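You operate a simulated robot arm through the tools that you are given. There is no shell and no other tool. Be economical: measure what you need, move in short steps, check, and stop when the job is done.

You run a simulated robot arm. Do the job below in one go: nothing can be reset, and whatever is moved stays where it is left.

Task
Fetch the black sprung clamp and set it on top of the black roller.

Only the result counts: the job must be done as asked and must still hold three seconds after the hand-in. Knocking over, shifting, dropping, spilling or breaking anything else fails it.

Robot
A 7-joint arm with a two-finger parallel gripper, fixed in place. Base frame: the origin is at the foot of the arm, x ahead of it, y to its left, z up; the work surface is at about z = 860. Lengths are in mm, angles in degrees, forces in N, time in s.
With the tool pointing down near the work surface it reaches from about 300 to 700 mm from the base axis. Its first joint turns from -66.0 to 66.0 degrees. Payload 1.57 kg.
The TCP is the grasp point between the finger pads, 30 mm short of the fingertips. In the tool frame z runs along the fingers and y along their closing line. The gripper opens to 110 mm. The fingers are 24 mm wide and 12 mm thick; the gripper's body (48 by 112 mm) begins 78 mm behind the TCP.
Orientation is that of the tool frame in the base frame, as a unit quaternion [x, y, z, w]. With the fingers straight down and closing along the base's y, the tool's x points along the base's -x, its y along +y and its z along -z.

Tools
- The arm moves only by the tool apply_moves. Its argument "plan" is text: rows parted by semicolons, each of 7 numbers parted by spaces: the finger opening in mm, from 0 to 110, then the shift along the base's x, y, z in mm, then the turn, a rotation vector about the base's x, y, z in degrees. In form: gripper dx dy dz ax ay az; .... A call has 1 to 20 rows; each row is the pose to reach, as a shift and turn from the pose commanded when the call began. Each row takes 0.2 s and may step no farther than 50 mm and 8.6 degrees from the row before; otherwise, or with a gripper value out of range, the whole call is refused. A pose out of reach is approached as far as the arm can. The call stops where the force on the tool passes 40 N (or 10 N more than at its start, if that is more) or the arm is blocked; 0.2 s more then pass. The fingers move at their own pace (about 108 mm/s each) and stop on an object; they squeeze with about 32 N. The grip force told is the motor's: it shows also when the fingers shut on nothing. Time passes only in rows, and 0.2 s behind the last, so rows that repeat a pose let the fingers close. It gives the time, the measured TCP pose, the force on the tool (base axes), the opening and the grip force at its end, in the units of the frame above (readings bear some noise), and new pictures: "show" is both (left out), scene, wrist or none.
- Cameras (640 x 400 px; columns grow to the right, rows downward): "scene" is fixed at [179.3, -392, 1431.9]; the picture's right is [0.64, -0.77, 0.00], its down [-0.35, -0.30, -0.89] and it looks along [0.68, 0.57, -0.46] (base axes); focal length 322 px, centre (320, 200). "wrist" rides on the gripper at [-36, 0, -80] in the tool frame; the picture's right is [0.00, -1.00, 0.00], its down [0.97, 0.00, -0.24] and it looks along [0.24, 0.00, 0.97] (tool axes); focal length 218 px, centre (320, 200).
- point_at(camera, pixels): for up to 12 pixels [column, row] of the newest picture of that camera ("zoom" is the newest enlarged one), the place [x, y, z] in the base frame of the surface seen there, good to about 3 mm, but the place of the scene camera against the robot may be out by one fixed shift of up to 25 mm in any direction. The clock stands still meanwhile.
- zoom(camera, box): a new picture of the part [left, top, right, bottom] of that camera's present view, enlarged. The clock stands still meanwhile.
- hand_in(): hands the job in; it is judged then, once.

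Go step by step. Measure first, check grasps and placings, and put right what went wrong. The budget is 60 turns and 170 pictures, counting those below and the enlarged ones. Unless the task says otherwise, let go and move clear before handing in, and close with one line.

The tools are called after ">>>" by a JSON object that holds its "method" and its "body". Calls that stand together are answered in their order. apply_moves: Moves the arm, as the interface text tells. Its arguments: {"type":"object","properties":{"plan":{"type":"string"},"show":{"type":"string","enum":["both","scene","wrist","none"]}},"required":["plan"]} The other tools are called the same way: point_at (camera, pixels) gives the place of the surface under pixels of a picture; zoom (camera, box) takes an enlarged picture of a part of a camera's view; hand_in () hands the job in.

At the start:

```text
time_s: 0.0
ee_pos: [475.3, 15.2, 1185.2]
tool_rot: [0.0, 1.0, 0.0, 0.0]
force: [0.1, 0.7, 0.5]
finger_gap: 110.1
grasp_force: 0.0
```

scene: 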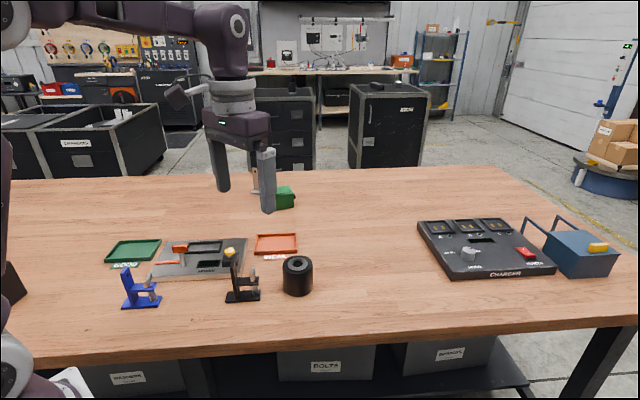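
wrist: 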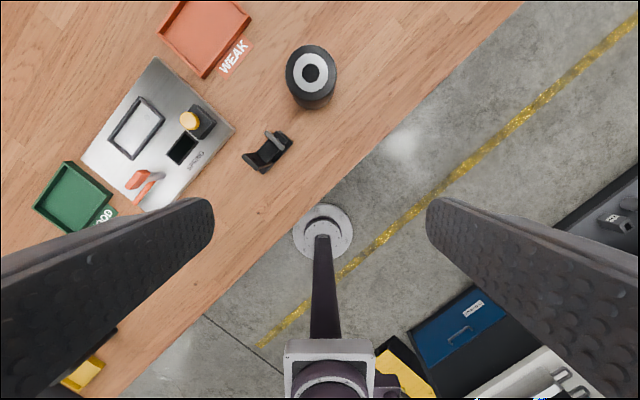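

The scene shows a black clamp near (241,285) and the black roller near (298,275). I'll zoom in and measure both.

>>> {"method": "zoom", "body": {"camera": "scene", "box": [200, 235, 340, 322]}}

>>> {"method": "zoom", "body": {"camera": "wrist", "box": [220, 30, 360, 180]}}

>>> {"method": "point_at", "body": {"camera": "wrist", "pixels": [[311, 72], [295, 62], [330, 60], [311, 48], [311, 98], [255, 160], [275, 137], [288, 140], [265, 152], [300, 150], [240, 140], [265, 168]]}}

>>> {"method": "point_at", "body": {"camera": "scene", "pixels": [[298, 258], [287, 262], [310, 262], [298, 280], [235, 268], [236, 285], [252, 277], [252, 290], [240, 298], [230, 297], [258, 297], [275, 300]]}}

```text
4.57 times, centred on (270, 278) of scene
```

zoom: 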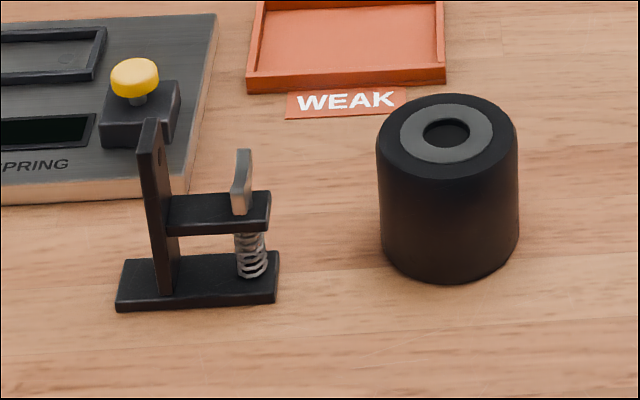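

```text
2.67 times, centred on (290, 105) of wrist
```

zoom: 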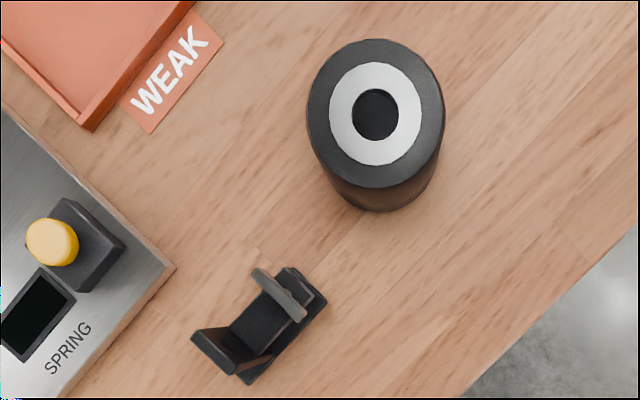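

```text
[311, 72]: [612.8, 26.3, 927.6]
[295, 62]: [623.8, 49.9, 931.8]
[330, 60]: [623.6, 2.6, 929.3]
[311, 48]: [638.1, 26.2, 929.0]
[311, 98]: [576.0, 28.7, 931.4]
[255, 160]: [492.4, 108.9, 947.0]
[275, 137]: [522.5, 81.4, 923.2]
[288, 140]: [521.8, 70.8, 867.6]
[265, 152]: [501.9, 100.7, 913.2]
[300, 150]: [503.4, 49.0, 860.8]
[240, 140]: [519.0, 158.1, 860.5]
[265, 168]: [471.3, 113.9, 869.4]
```

```text
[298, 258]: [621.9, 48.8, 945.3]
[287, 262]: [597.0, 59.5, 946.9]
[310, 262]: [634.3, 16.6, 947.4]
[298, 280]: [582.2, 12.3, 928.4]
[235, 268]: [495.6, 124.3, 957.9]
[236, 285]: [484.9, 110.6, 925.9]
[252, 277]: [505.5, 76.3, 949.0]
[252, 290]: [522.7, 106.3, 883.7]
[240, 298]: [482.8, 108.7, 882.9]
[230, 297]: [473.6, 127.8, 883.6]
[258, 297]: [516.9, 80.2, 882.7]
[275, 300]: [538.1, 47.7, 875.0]
```

The clamp stands upright (post near (492,109), top about z 945), and the roller top is at about (612,26,930). I'll move above the clamp for a closer look.

>>> {"method": "apply_moves", "body": {"plan": "110 0 40 -20 0 0 0; 110 0 80 -50 0 0 0; 110 0 85 -90 0 0 0; 110 0 85 -90 0 0 0"}}

```text
time_s: 1.0
ee_pos: [473.8, 100.6, 1094.3]
tool_rot: [-0.001, 1.0, 0.0, 0.0]
force: [-0.5, 0.3, 0.9]
finger_gap: 110.2
grasp_force: 0.1
```

scene: 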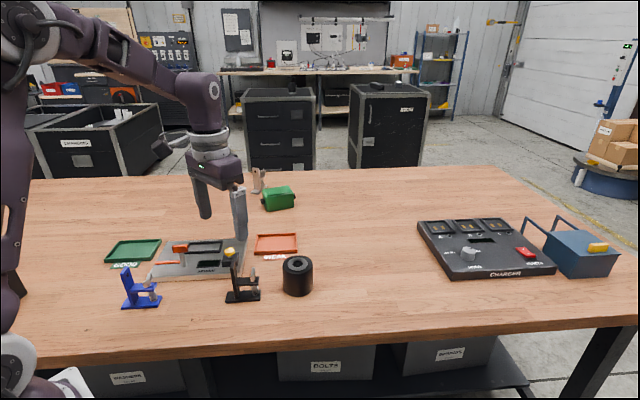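
wrist: 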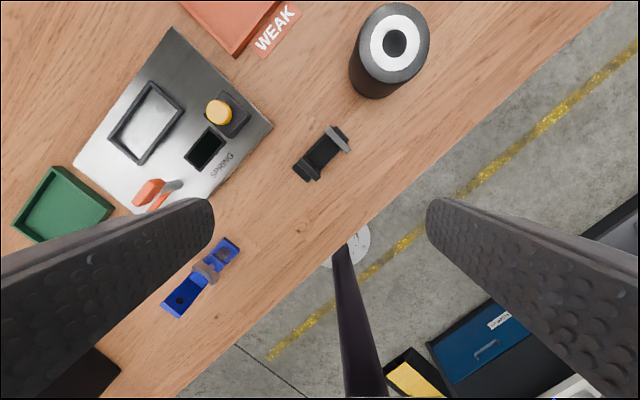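

>>> {"method": "zoom", "body": {"camera": "wrist", "box": [280, 110, 370, 190]}}

>>> {"method": "point_at", "body": {"camera": "zoom", "pixels": [[120, 400], [200, 500], [160, 440], [250, 280], [300, 250], [400, 170], [450, 150], [480, 200], [260, 350], [330, 300], [380, 160], [300, 400]]}}

>>> {"method": "point_at", "body": {"camera": "wrist", "pixels": [[296, 171], [303, 177], [311, 182], [306, 165], [322, 150], [334, 131], [342, 141], [350, 152], [376, 18], [416, 22], [380, 64], [398, 74]]}}

```text
5.00 times, centred on (325, 150) of wrist
```

zoom: 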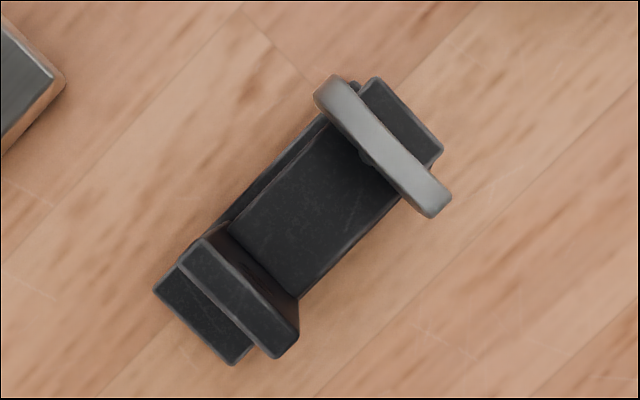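

```text
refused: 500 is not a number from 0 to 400
```

```text
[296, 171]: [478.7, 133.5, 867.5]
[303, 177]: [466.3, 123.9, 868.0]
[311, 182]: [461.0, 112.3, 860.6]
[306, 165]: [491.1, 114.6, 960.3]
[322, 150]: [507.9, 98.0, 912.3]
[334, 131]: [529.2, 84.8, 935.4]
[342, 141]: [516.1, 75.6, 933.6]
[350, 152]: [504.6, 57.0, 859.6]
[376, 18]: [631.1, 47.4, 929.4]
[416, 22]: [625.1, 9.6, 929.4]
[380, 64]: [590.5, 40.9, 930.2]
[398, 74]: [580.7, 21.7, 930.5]
```

The zoom shows the clamp from above: post at (240,295), jaw at (310,220), lever at (385,145). I'll measure these in zoom pixels.

>>> {"method": "point_at", "body": {"camera": "zoom", "pixels": [[193, 252], [275, 345], [235, 295], [172, 285], [228, 350], [375, 90], [428, 152], [245, 225], [300, 285], [328, 95], [430, 202], [325, 200]]}}

>>> {"method": "point_at", "body": {"camera": "wrist", "pixels": [[394, 8], [394, 80], [426, 42], [361, 42], [394, 18], [394, 62], [372, 40], [416, 40]]}}

```text
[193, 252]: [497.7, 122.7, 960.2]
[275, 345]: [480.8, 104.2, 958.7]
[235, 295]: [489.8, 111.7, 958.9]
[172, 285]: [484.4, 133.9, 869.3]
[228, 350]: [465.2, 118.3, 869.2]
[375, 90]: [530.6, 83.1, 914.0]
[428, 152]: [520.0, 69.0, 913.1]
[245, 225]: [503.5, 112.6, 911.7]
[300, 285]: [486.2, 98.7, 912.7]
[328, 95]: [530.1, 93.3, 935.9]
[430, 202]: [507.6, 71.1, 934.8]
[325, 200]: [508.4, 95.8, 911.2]
```

```text
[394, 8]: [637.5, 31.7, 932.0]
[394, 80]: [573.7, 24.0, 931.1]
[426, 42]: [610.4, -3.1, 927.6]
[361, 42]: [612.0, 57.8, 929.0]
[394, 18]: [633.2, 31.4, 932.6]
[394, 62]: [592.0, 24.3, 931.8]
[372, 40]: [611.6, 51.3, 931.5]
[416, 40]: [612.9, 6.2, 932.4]
```

The post top centre is at about (489,113,959), its width runs at about 44° from x, and the roller top centre is at about (609,27,931). I'll turn the tool -46° about z and hover aligned over the clamp to check.

>>> {"method": "apply_moves", "body": {"plan": "70 3 2 0 0 0 -8; 70 6 4 0 0 0 -16; 70 9 6 0 0 0 -24; 70 12 8 0 0 0 -32; 70 15 9 0 0 0 -40; 70 18 9.5 0 0 0 -46; 70 18 9.5 -30 0 0 -46; 70 18 9.5 -60 0 0 -46; 70 18 9.5 -70 0 0 -46; 70 18 9.5 -70 0 0 -46"}}

```text
time_s: 3.2
ee_pos: [492.6, 110.3, 1025.4]
tool_rot: [0.391, 0.92, 0.001, 0.001]
force: [-0.8, 0.2, 0.4]
finger_gap: 70.0
grasp_force: 0.1
```

scene: 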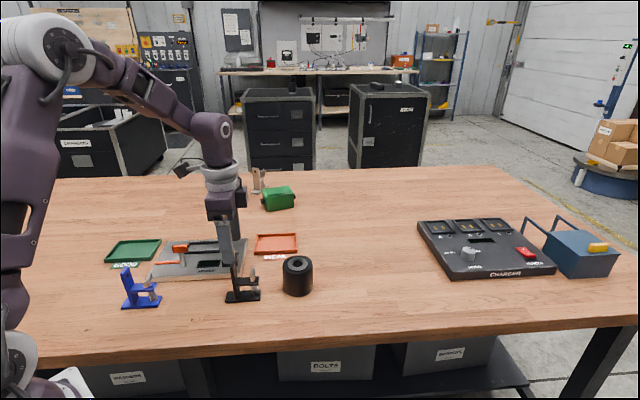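
wrist: 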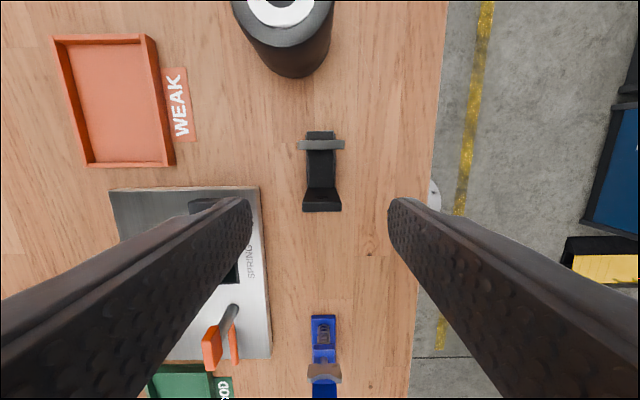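

The clamp is straight and centred (post at column 321). I'll measure the fixture beside the left finger and the ends of the clamp base.

>>> {"method": "zoom", "body": {"camera": "wrist", "box": [190, 120, 370, 232]}}

>>> {"method": "point_at", "body": {"camera": "wrist", "pixels": [[207, 205], [255, 195], [240, 192], [321, 133], [321, 145], [321, 168], [321, 193], [306, 208], [338, 208], [321, 208], [305, 195], [336, 195]]}}

```text
3.56 times, centred on (280, 176) of wrist
```

zoom: 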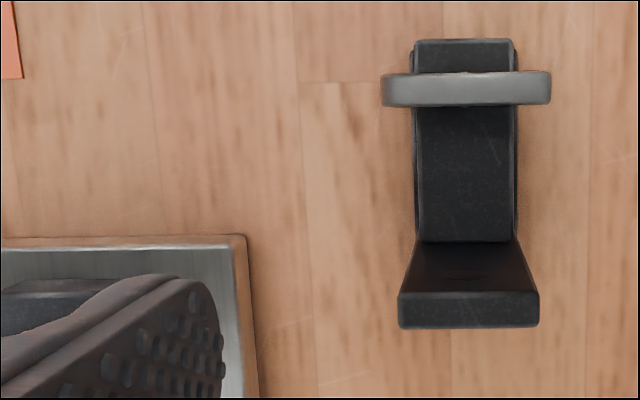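

```text
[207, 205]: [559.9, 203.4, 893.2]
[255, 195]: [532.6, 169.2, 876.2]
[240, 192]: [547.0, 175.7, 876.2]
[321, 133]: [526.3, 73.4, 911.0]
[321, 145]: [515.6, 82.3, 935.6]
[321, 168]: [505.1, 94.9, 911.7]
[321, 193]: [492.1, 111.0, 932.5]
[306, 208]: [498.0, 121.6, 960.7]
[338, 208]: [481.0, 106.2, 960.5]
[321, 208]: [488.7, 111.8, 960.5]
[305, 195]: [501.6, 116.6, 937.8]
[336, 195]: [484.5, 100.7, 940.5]
```

The fixture's highest part near the finger is at z about 893 and lies to the side, so there is clearance. I'll descend to TCP z 930 and close on the post.

>>> {"method": "apply_moves", "body": {"plan": "60 0 0 -30 0 0 0; 60 0 0 -60 0 0 0; 60 0 0 -85 0 0 0; 60 0 0 -95 0 0 0; 60 0 0 -95 0 0 0; 15 0 0 -95 0 0 0; 15 0 0 -95 0 0 0; 15 0 0 -95 0 0 0"}}

```text
time_s: 5.0
ee_pos: [492.7, 109.6, 929.6]
tool_rot: [0.39, 0.921, 0.0, 0.0]
force: [-0.3, 0.7, -0.6]
finger_gap: 28.0
grasp_force: 32.0
```

scene: 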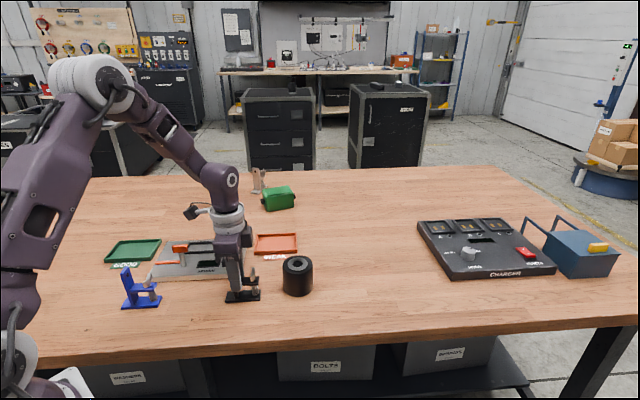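
wrist: 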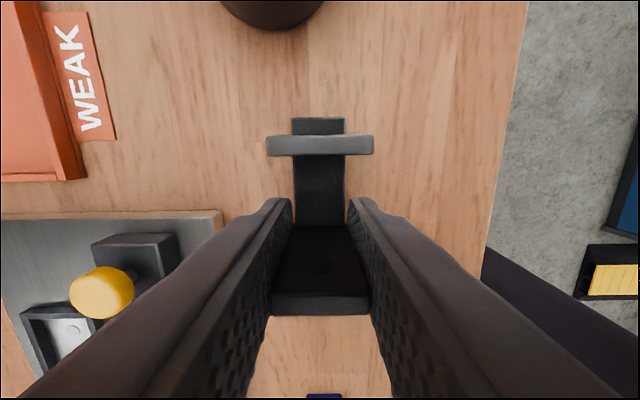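

The fingers closed on the post with a 28 mm gap and 32 N. I'll lift the clamp straight up.

>>> {"method": "apply_moves", "body": {"plan": "15 0 0 8 0 0 0; 15 0 0 25 0 0 0; 15 0 0 50 0 0 0; 15 0 0 80 0 0 0; 15 0 0 110 0 0 0; 15 0 0 125 0 0 0; 15 0 0 125 0 0 0"}}

```text
time_s: 6.6
ee_pos: [491.5, 110.7, 1054.3]
tool_rot: [0.391, 0.921, 0.0, 0.0]
force: [0.6, 0.7, -2.4]
finger_gap: 27.6
grasp_force: 32.3
```

scene: 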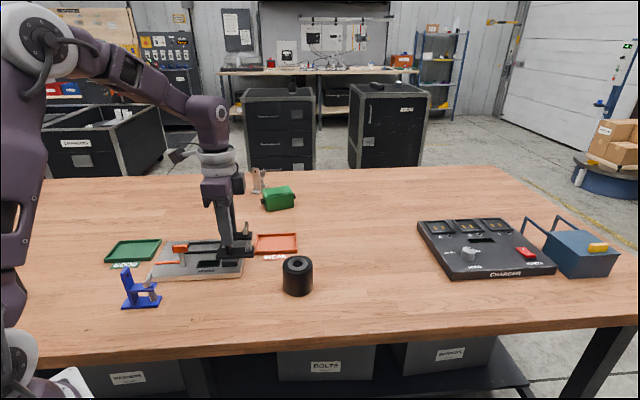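
wrist: 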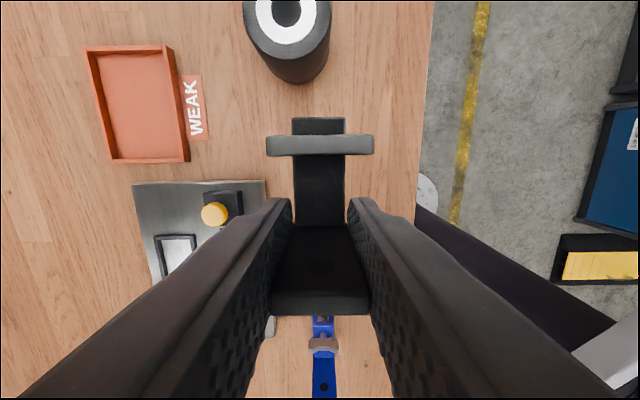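

The clamp is held without slip, looking the same in the wrist view. I'll check the level and length of its base and measure the roller again.

>>> {"method": "zoom", "body": {"camera": "scene", "box": [190, 205, 330, 300]}}

>>> {"method": "point_at", "body": {"camera": "wrist", "pixels": [[320, 120], [250, 20], [325, 20], [288, 44], [288, 55], [265, 20], [311, 20], [288, 36], [262, 48], [315, 46]]}}

```text
4.21 times, centred on (260, 252) of scene
```

zoom: 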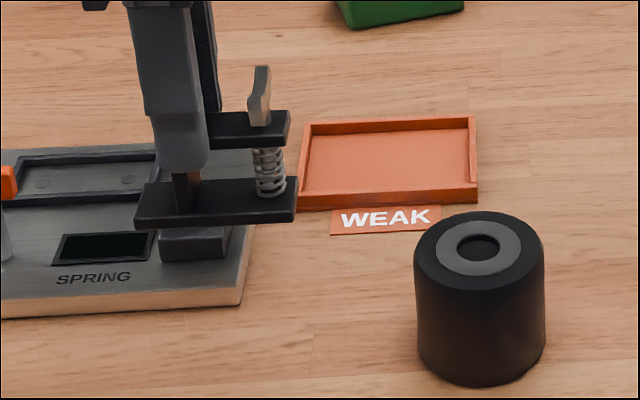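

```text
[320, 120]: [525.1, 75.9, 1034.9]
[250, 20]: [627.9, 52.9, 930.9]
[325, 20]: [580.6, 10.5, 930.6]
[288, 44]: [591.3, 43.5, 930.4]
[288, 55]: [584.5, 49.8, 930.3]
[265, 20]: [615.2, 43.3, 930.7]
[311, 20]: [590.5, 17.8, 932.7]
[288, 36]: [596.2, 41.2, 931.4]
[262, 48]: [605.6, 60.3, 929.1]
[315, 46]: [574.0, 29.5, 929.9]
```

>>> {"method": "point_at", "body": {"camera": "zoom", "pixels": [[140, 213], [136, 225], [150, 188], [291, 209], [293, 218], [295, 182], [428, 230], [535, 235], [480, 285], [477, 216], [210, 125], [287, 118]]}}

```text
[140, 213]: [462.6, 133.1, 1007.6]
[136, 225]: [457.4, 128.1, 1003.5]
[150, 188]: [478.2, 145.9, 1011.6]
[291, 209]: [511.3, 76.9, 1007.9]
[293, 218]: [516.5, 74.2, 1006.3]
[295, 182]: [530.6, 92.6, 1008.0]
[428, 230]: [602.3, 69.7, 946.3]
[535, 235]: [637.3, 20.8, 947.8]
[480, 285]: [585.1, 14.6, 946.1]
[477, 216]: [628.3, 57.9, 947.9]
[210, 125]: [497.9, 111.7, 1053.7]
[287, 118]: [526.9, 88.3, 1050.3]
```

The base is level, about 72 x 22 mm. Both cameras put the needed shift to the roller centre at about (110,-73). I'll carry it across at this height.

>>> {"method": "apply_moves", "body": {"plan": "15 10 -7 5 0 0 0; 15 30 -20 5 0 0 0; 15 55 -37 5 0 0 0; 15 80 -53 5 0 0 0; 15 100 -66 5 0 0 0; 15 110 -73 5 0 0 0; 15 110 -73 5 0 0 0; 15 110 -73 -15 0 0 0; 15 110 -73 -30 0 0 0; 15 110 -73 -40 0 0 0; 15 110 -73 -40 0 0 0"}}

>>> {"method": "zoom", "body": {"camera": "scene", "box": [230, 205, 370, 300]}}

```text
time_s: 9.0
ee_pos: [601.8, 37.3, 1016.3]
tool_rot: [0.391, 0.921, 0.0, 0.001]
force: [0.4, 0.2, -2.1]
finger_gap: 27.5
grasp_force: 32.0
```

scene: 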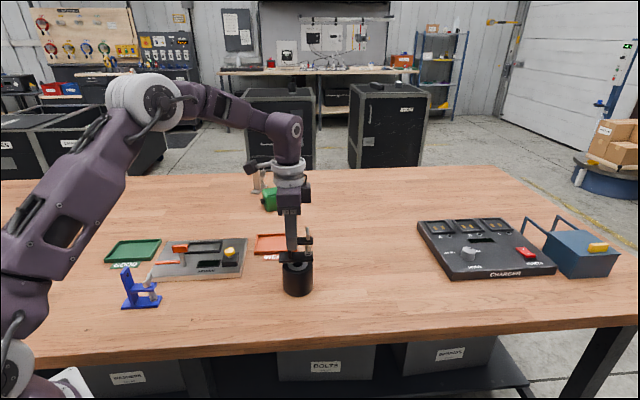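
wrist: 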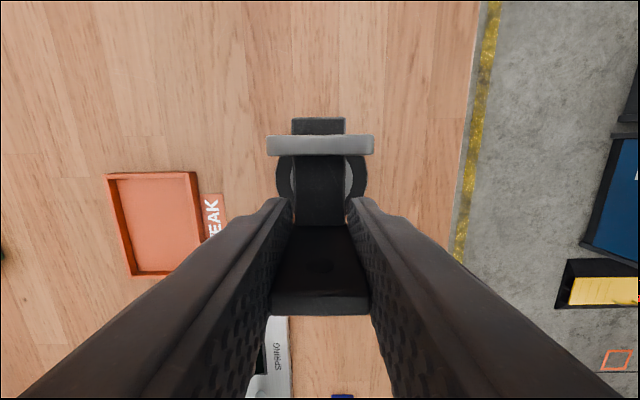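

```text
4.21 times, centred on (300, 252) of scene
```

zoom: 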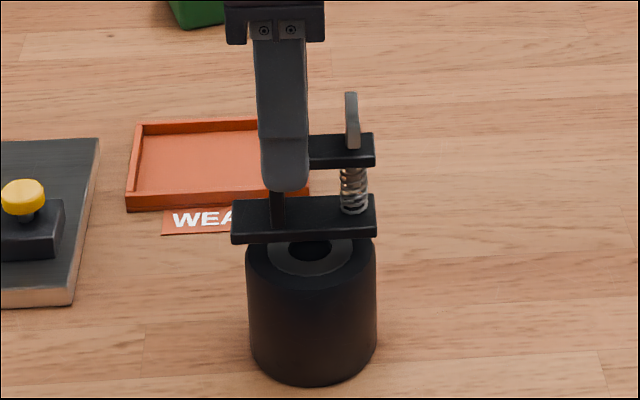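

The clamp is over the roller. Laterally it is centred (roller rim columns 276–367 in the wrist view), but along its length it sits about 3 mm too far left. I'll correct that and lower most of the way.

>>> {"method": "apply_moves", "body": {"plan": "15 2 -2 0 0 0 0; 15 2 -2 -5 0 0 0; 15 2 -2 -9 0 0 0; 15 2 -2 -12 0 0 0; 15 2 -2 -12 0 0 0", "show": "none"}}

>>> {"method": "zoom", "body": {"camera": "scene", "box": [260, 225, 340, 280]}}

```text
time_s: 10.2
ee_pos: [604.7, 33.6, 1003.4]
tool_rot: [0.391, 0.92, -0.001, 0.0]
force: [-0.6, 0.4, -1.0]
finger_gap: 27.5
grasp_force: 32.2
```

```text
7.27 times, centred on (300, 252) of scene
```

zoom: 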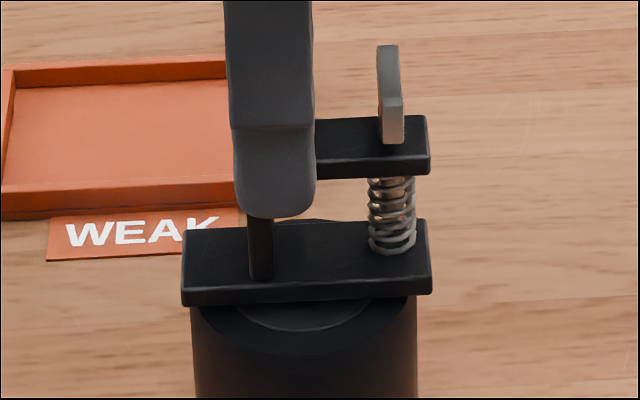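

The clamp is centred both ways (base 182–432 against roller 191–417) with a gap of about 2–3 mm. I'll lower it gently to contact.

>>> {"method": "apply_moves", "body": {"plan": "15 0 0 -1 0 0 0; 15 0 0 -2 0 0 0; 15 0 0 -2 0 0 0", "show": "none"}}

```text
time_s: 11.0
ee_pos: [604.4, 35.6, 1000.3]
tool_rot: [0.391, 0.92, 0.0, 0.0]
force: [0.2, 0.0, -1.8]
finger_gap: 27.4
grasp_force: 32.0
```

No contact yet, as the force is still only the weight. I'll keep lowering in half-millimetre steps.

>>> {"method": "apply_moves", "body": {"plan": "15 0 0 -0.5 0 0 0; 15 0 0 -1 0 0 0; 15 0 0 -1 0 0 0", "show": "none"}}

>>> {"method": "zoom", "body": {"camera": "scene", "box": [260, 225, 340, 280]}}

```text
time_s: 11.8
ee_pos: [604.4, 35.6, 1001.7]
tool_rot: [0.391, 0.921, 0.0, 0.0]
force: [0.8, 0.0, -1.6]
finger_gap: 27.8
grasp_force: 31.8
```

```text
7.27 times, centred on (300, 252) of scene
```

zoom: 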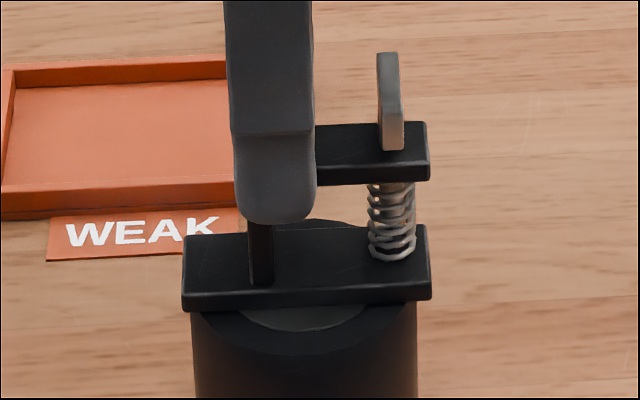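

The force reads -1.6, so there is still no contact. I'll lower further.

>>> {"method": "apply_moves", "body": {"plan": "15 0 0 -0.5 0 0 0; 15 0 0 -0.5 0 0 0", "show": "none"}}

>>> {"method": "apply_moves", "body": {"plan": "15 0 0 -0.5 0 0 0; 15 0 0 -0.5 0 0 0", "show": "none"}}

```text
time_s: 12.4
ee_pos: [606.2, 33.3, 999.9]
tool_rot: [0.391, 0.92, -0.001, 0.0]
force: [-0.9, 0.5, -1.4]
finger_gap: 27.7
grasp_force: 32.1
```

```text
time_s: 13.0
ee_pos: [605.8, 34.5, 1000.4]
tool_rot: [0.39, 0.921, 0.0, 0.0]
force: [1.0, -0.6, 8.1]
finger_gap: 27.7
grasp_force: 31.5
```

Contact: the vertical force jumped to +8 N. I'll open the fingers slowly.

>>> {"method": "apply_moves", "body": {"plan": "30 0 0 0.3 0 0 0; 34 0 0 0.3 0 0 0; 45 0 0 0.3 0 0 0; 60 0 0 0.3 0 0 0; 60 0 0 0.3 0 0 0"}}

>>> {"method": "zoom", "body": {"camera": "scene", "box": [260, 225, 340, 280]}}

```text
time_s: 14.2
ee_pos: [604.8, 34.7, 999.2]
tool_rot: [0.391, 0.921, 0.0, 0.0]
force: [0.3, -0.1, -0.2]
finger_gap: 60.1
grasp_force: 0.1
```

scene: 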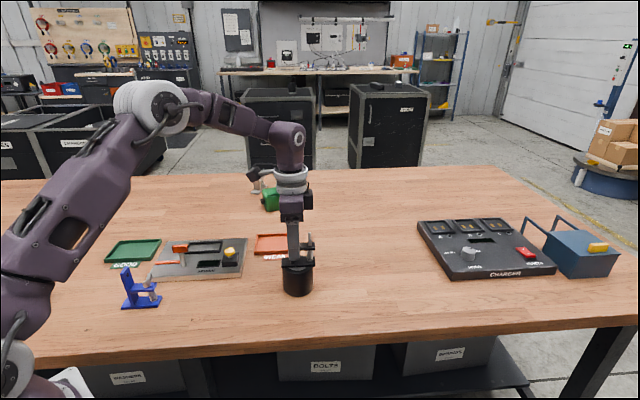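
wrist: 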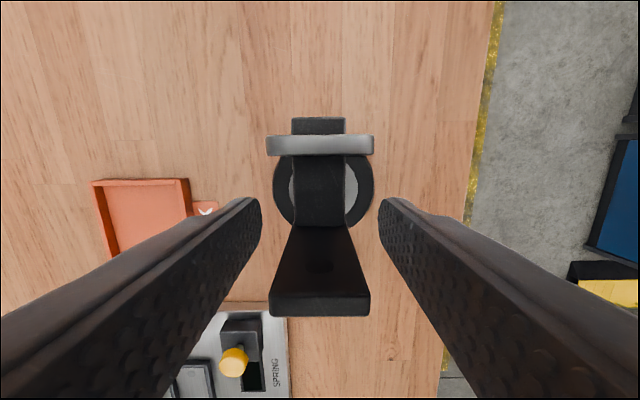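

```text
7.27 times, centred on (300, 252) of scene
```

zoom: 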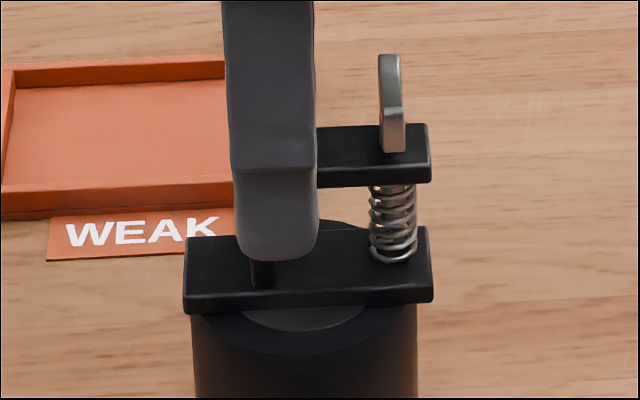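

The clamp sits level on the roller and is released. I'll rise straight up, clear of the post.

>>> {"method": "apply_moves", "body": {"plan": "60 0 0 15 0 0 0; 60 0 0 40 0 0 0; 60 0 0 80 0 0 0; 60 0 0 120 0 0 0; 60 0 0 150 0 0 0; 60 0 0 150 0 0 0; 60 0 0 150 0 0 0; 60 0 0 150 0 0 0"}}

>>> {"method": "zoom", "body": {"camera": "scene", "box": [230, 205, 370, 300]}}

```text
time_s: 16.0
ee_pos: [607.3, 33.6, 1151.6]
tool_rot: [0.391, 0.92, 0.0, 0.0]
force: [0.2, 0.2, -0.7]
finger_gap: 59.9
grasp_force: 0.0
```

scene: 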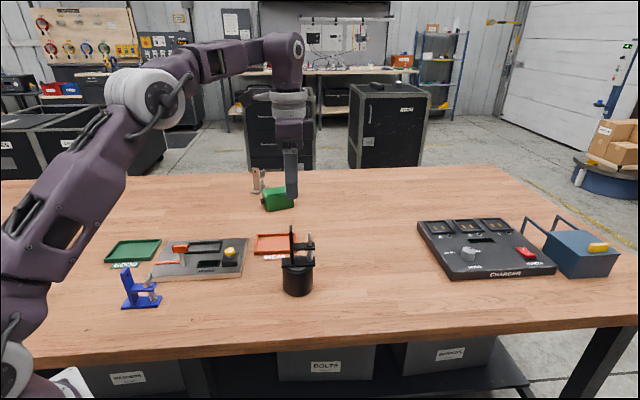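
wrist: 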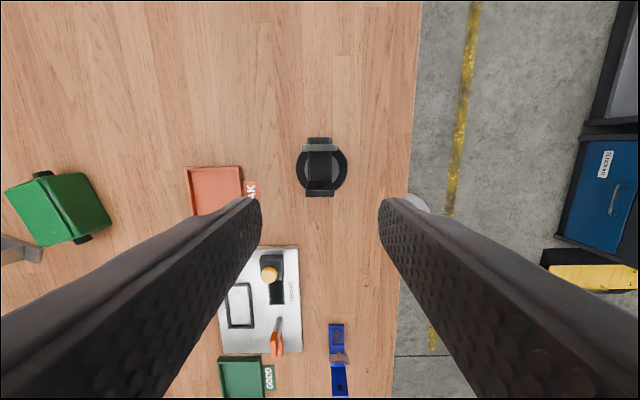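

```text
4.21 times, centred on (300, 252) of scene
```

zoom: 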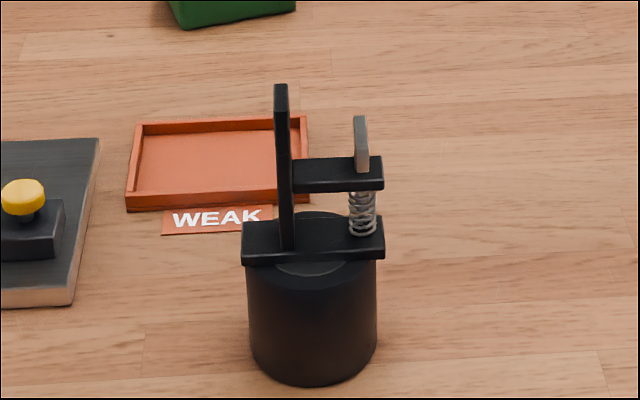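

The clamp stands level and steady on the roller, in the same place as before release, the gripper is clear, and nothing else has moved. I'll hand in.

>>> {"method": "hand_in", "body": {}}

```text
The job is handed in.
```

The black sprung clamp is standing centred and level on top of the black roller; the gripper has let go and is clear, and the job is handed in.
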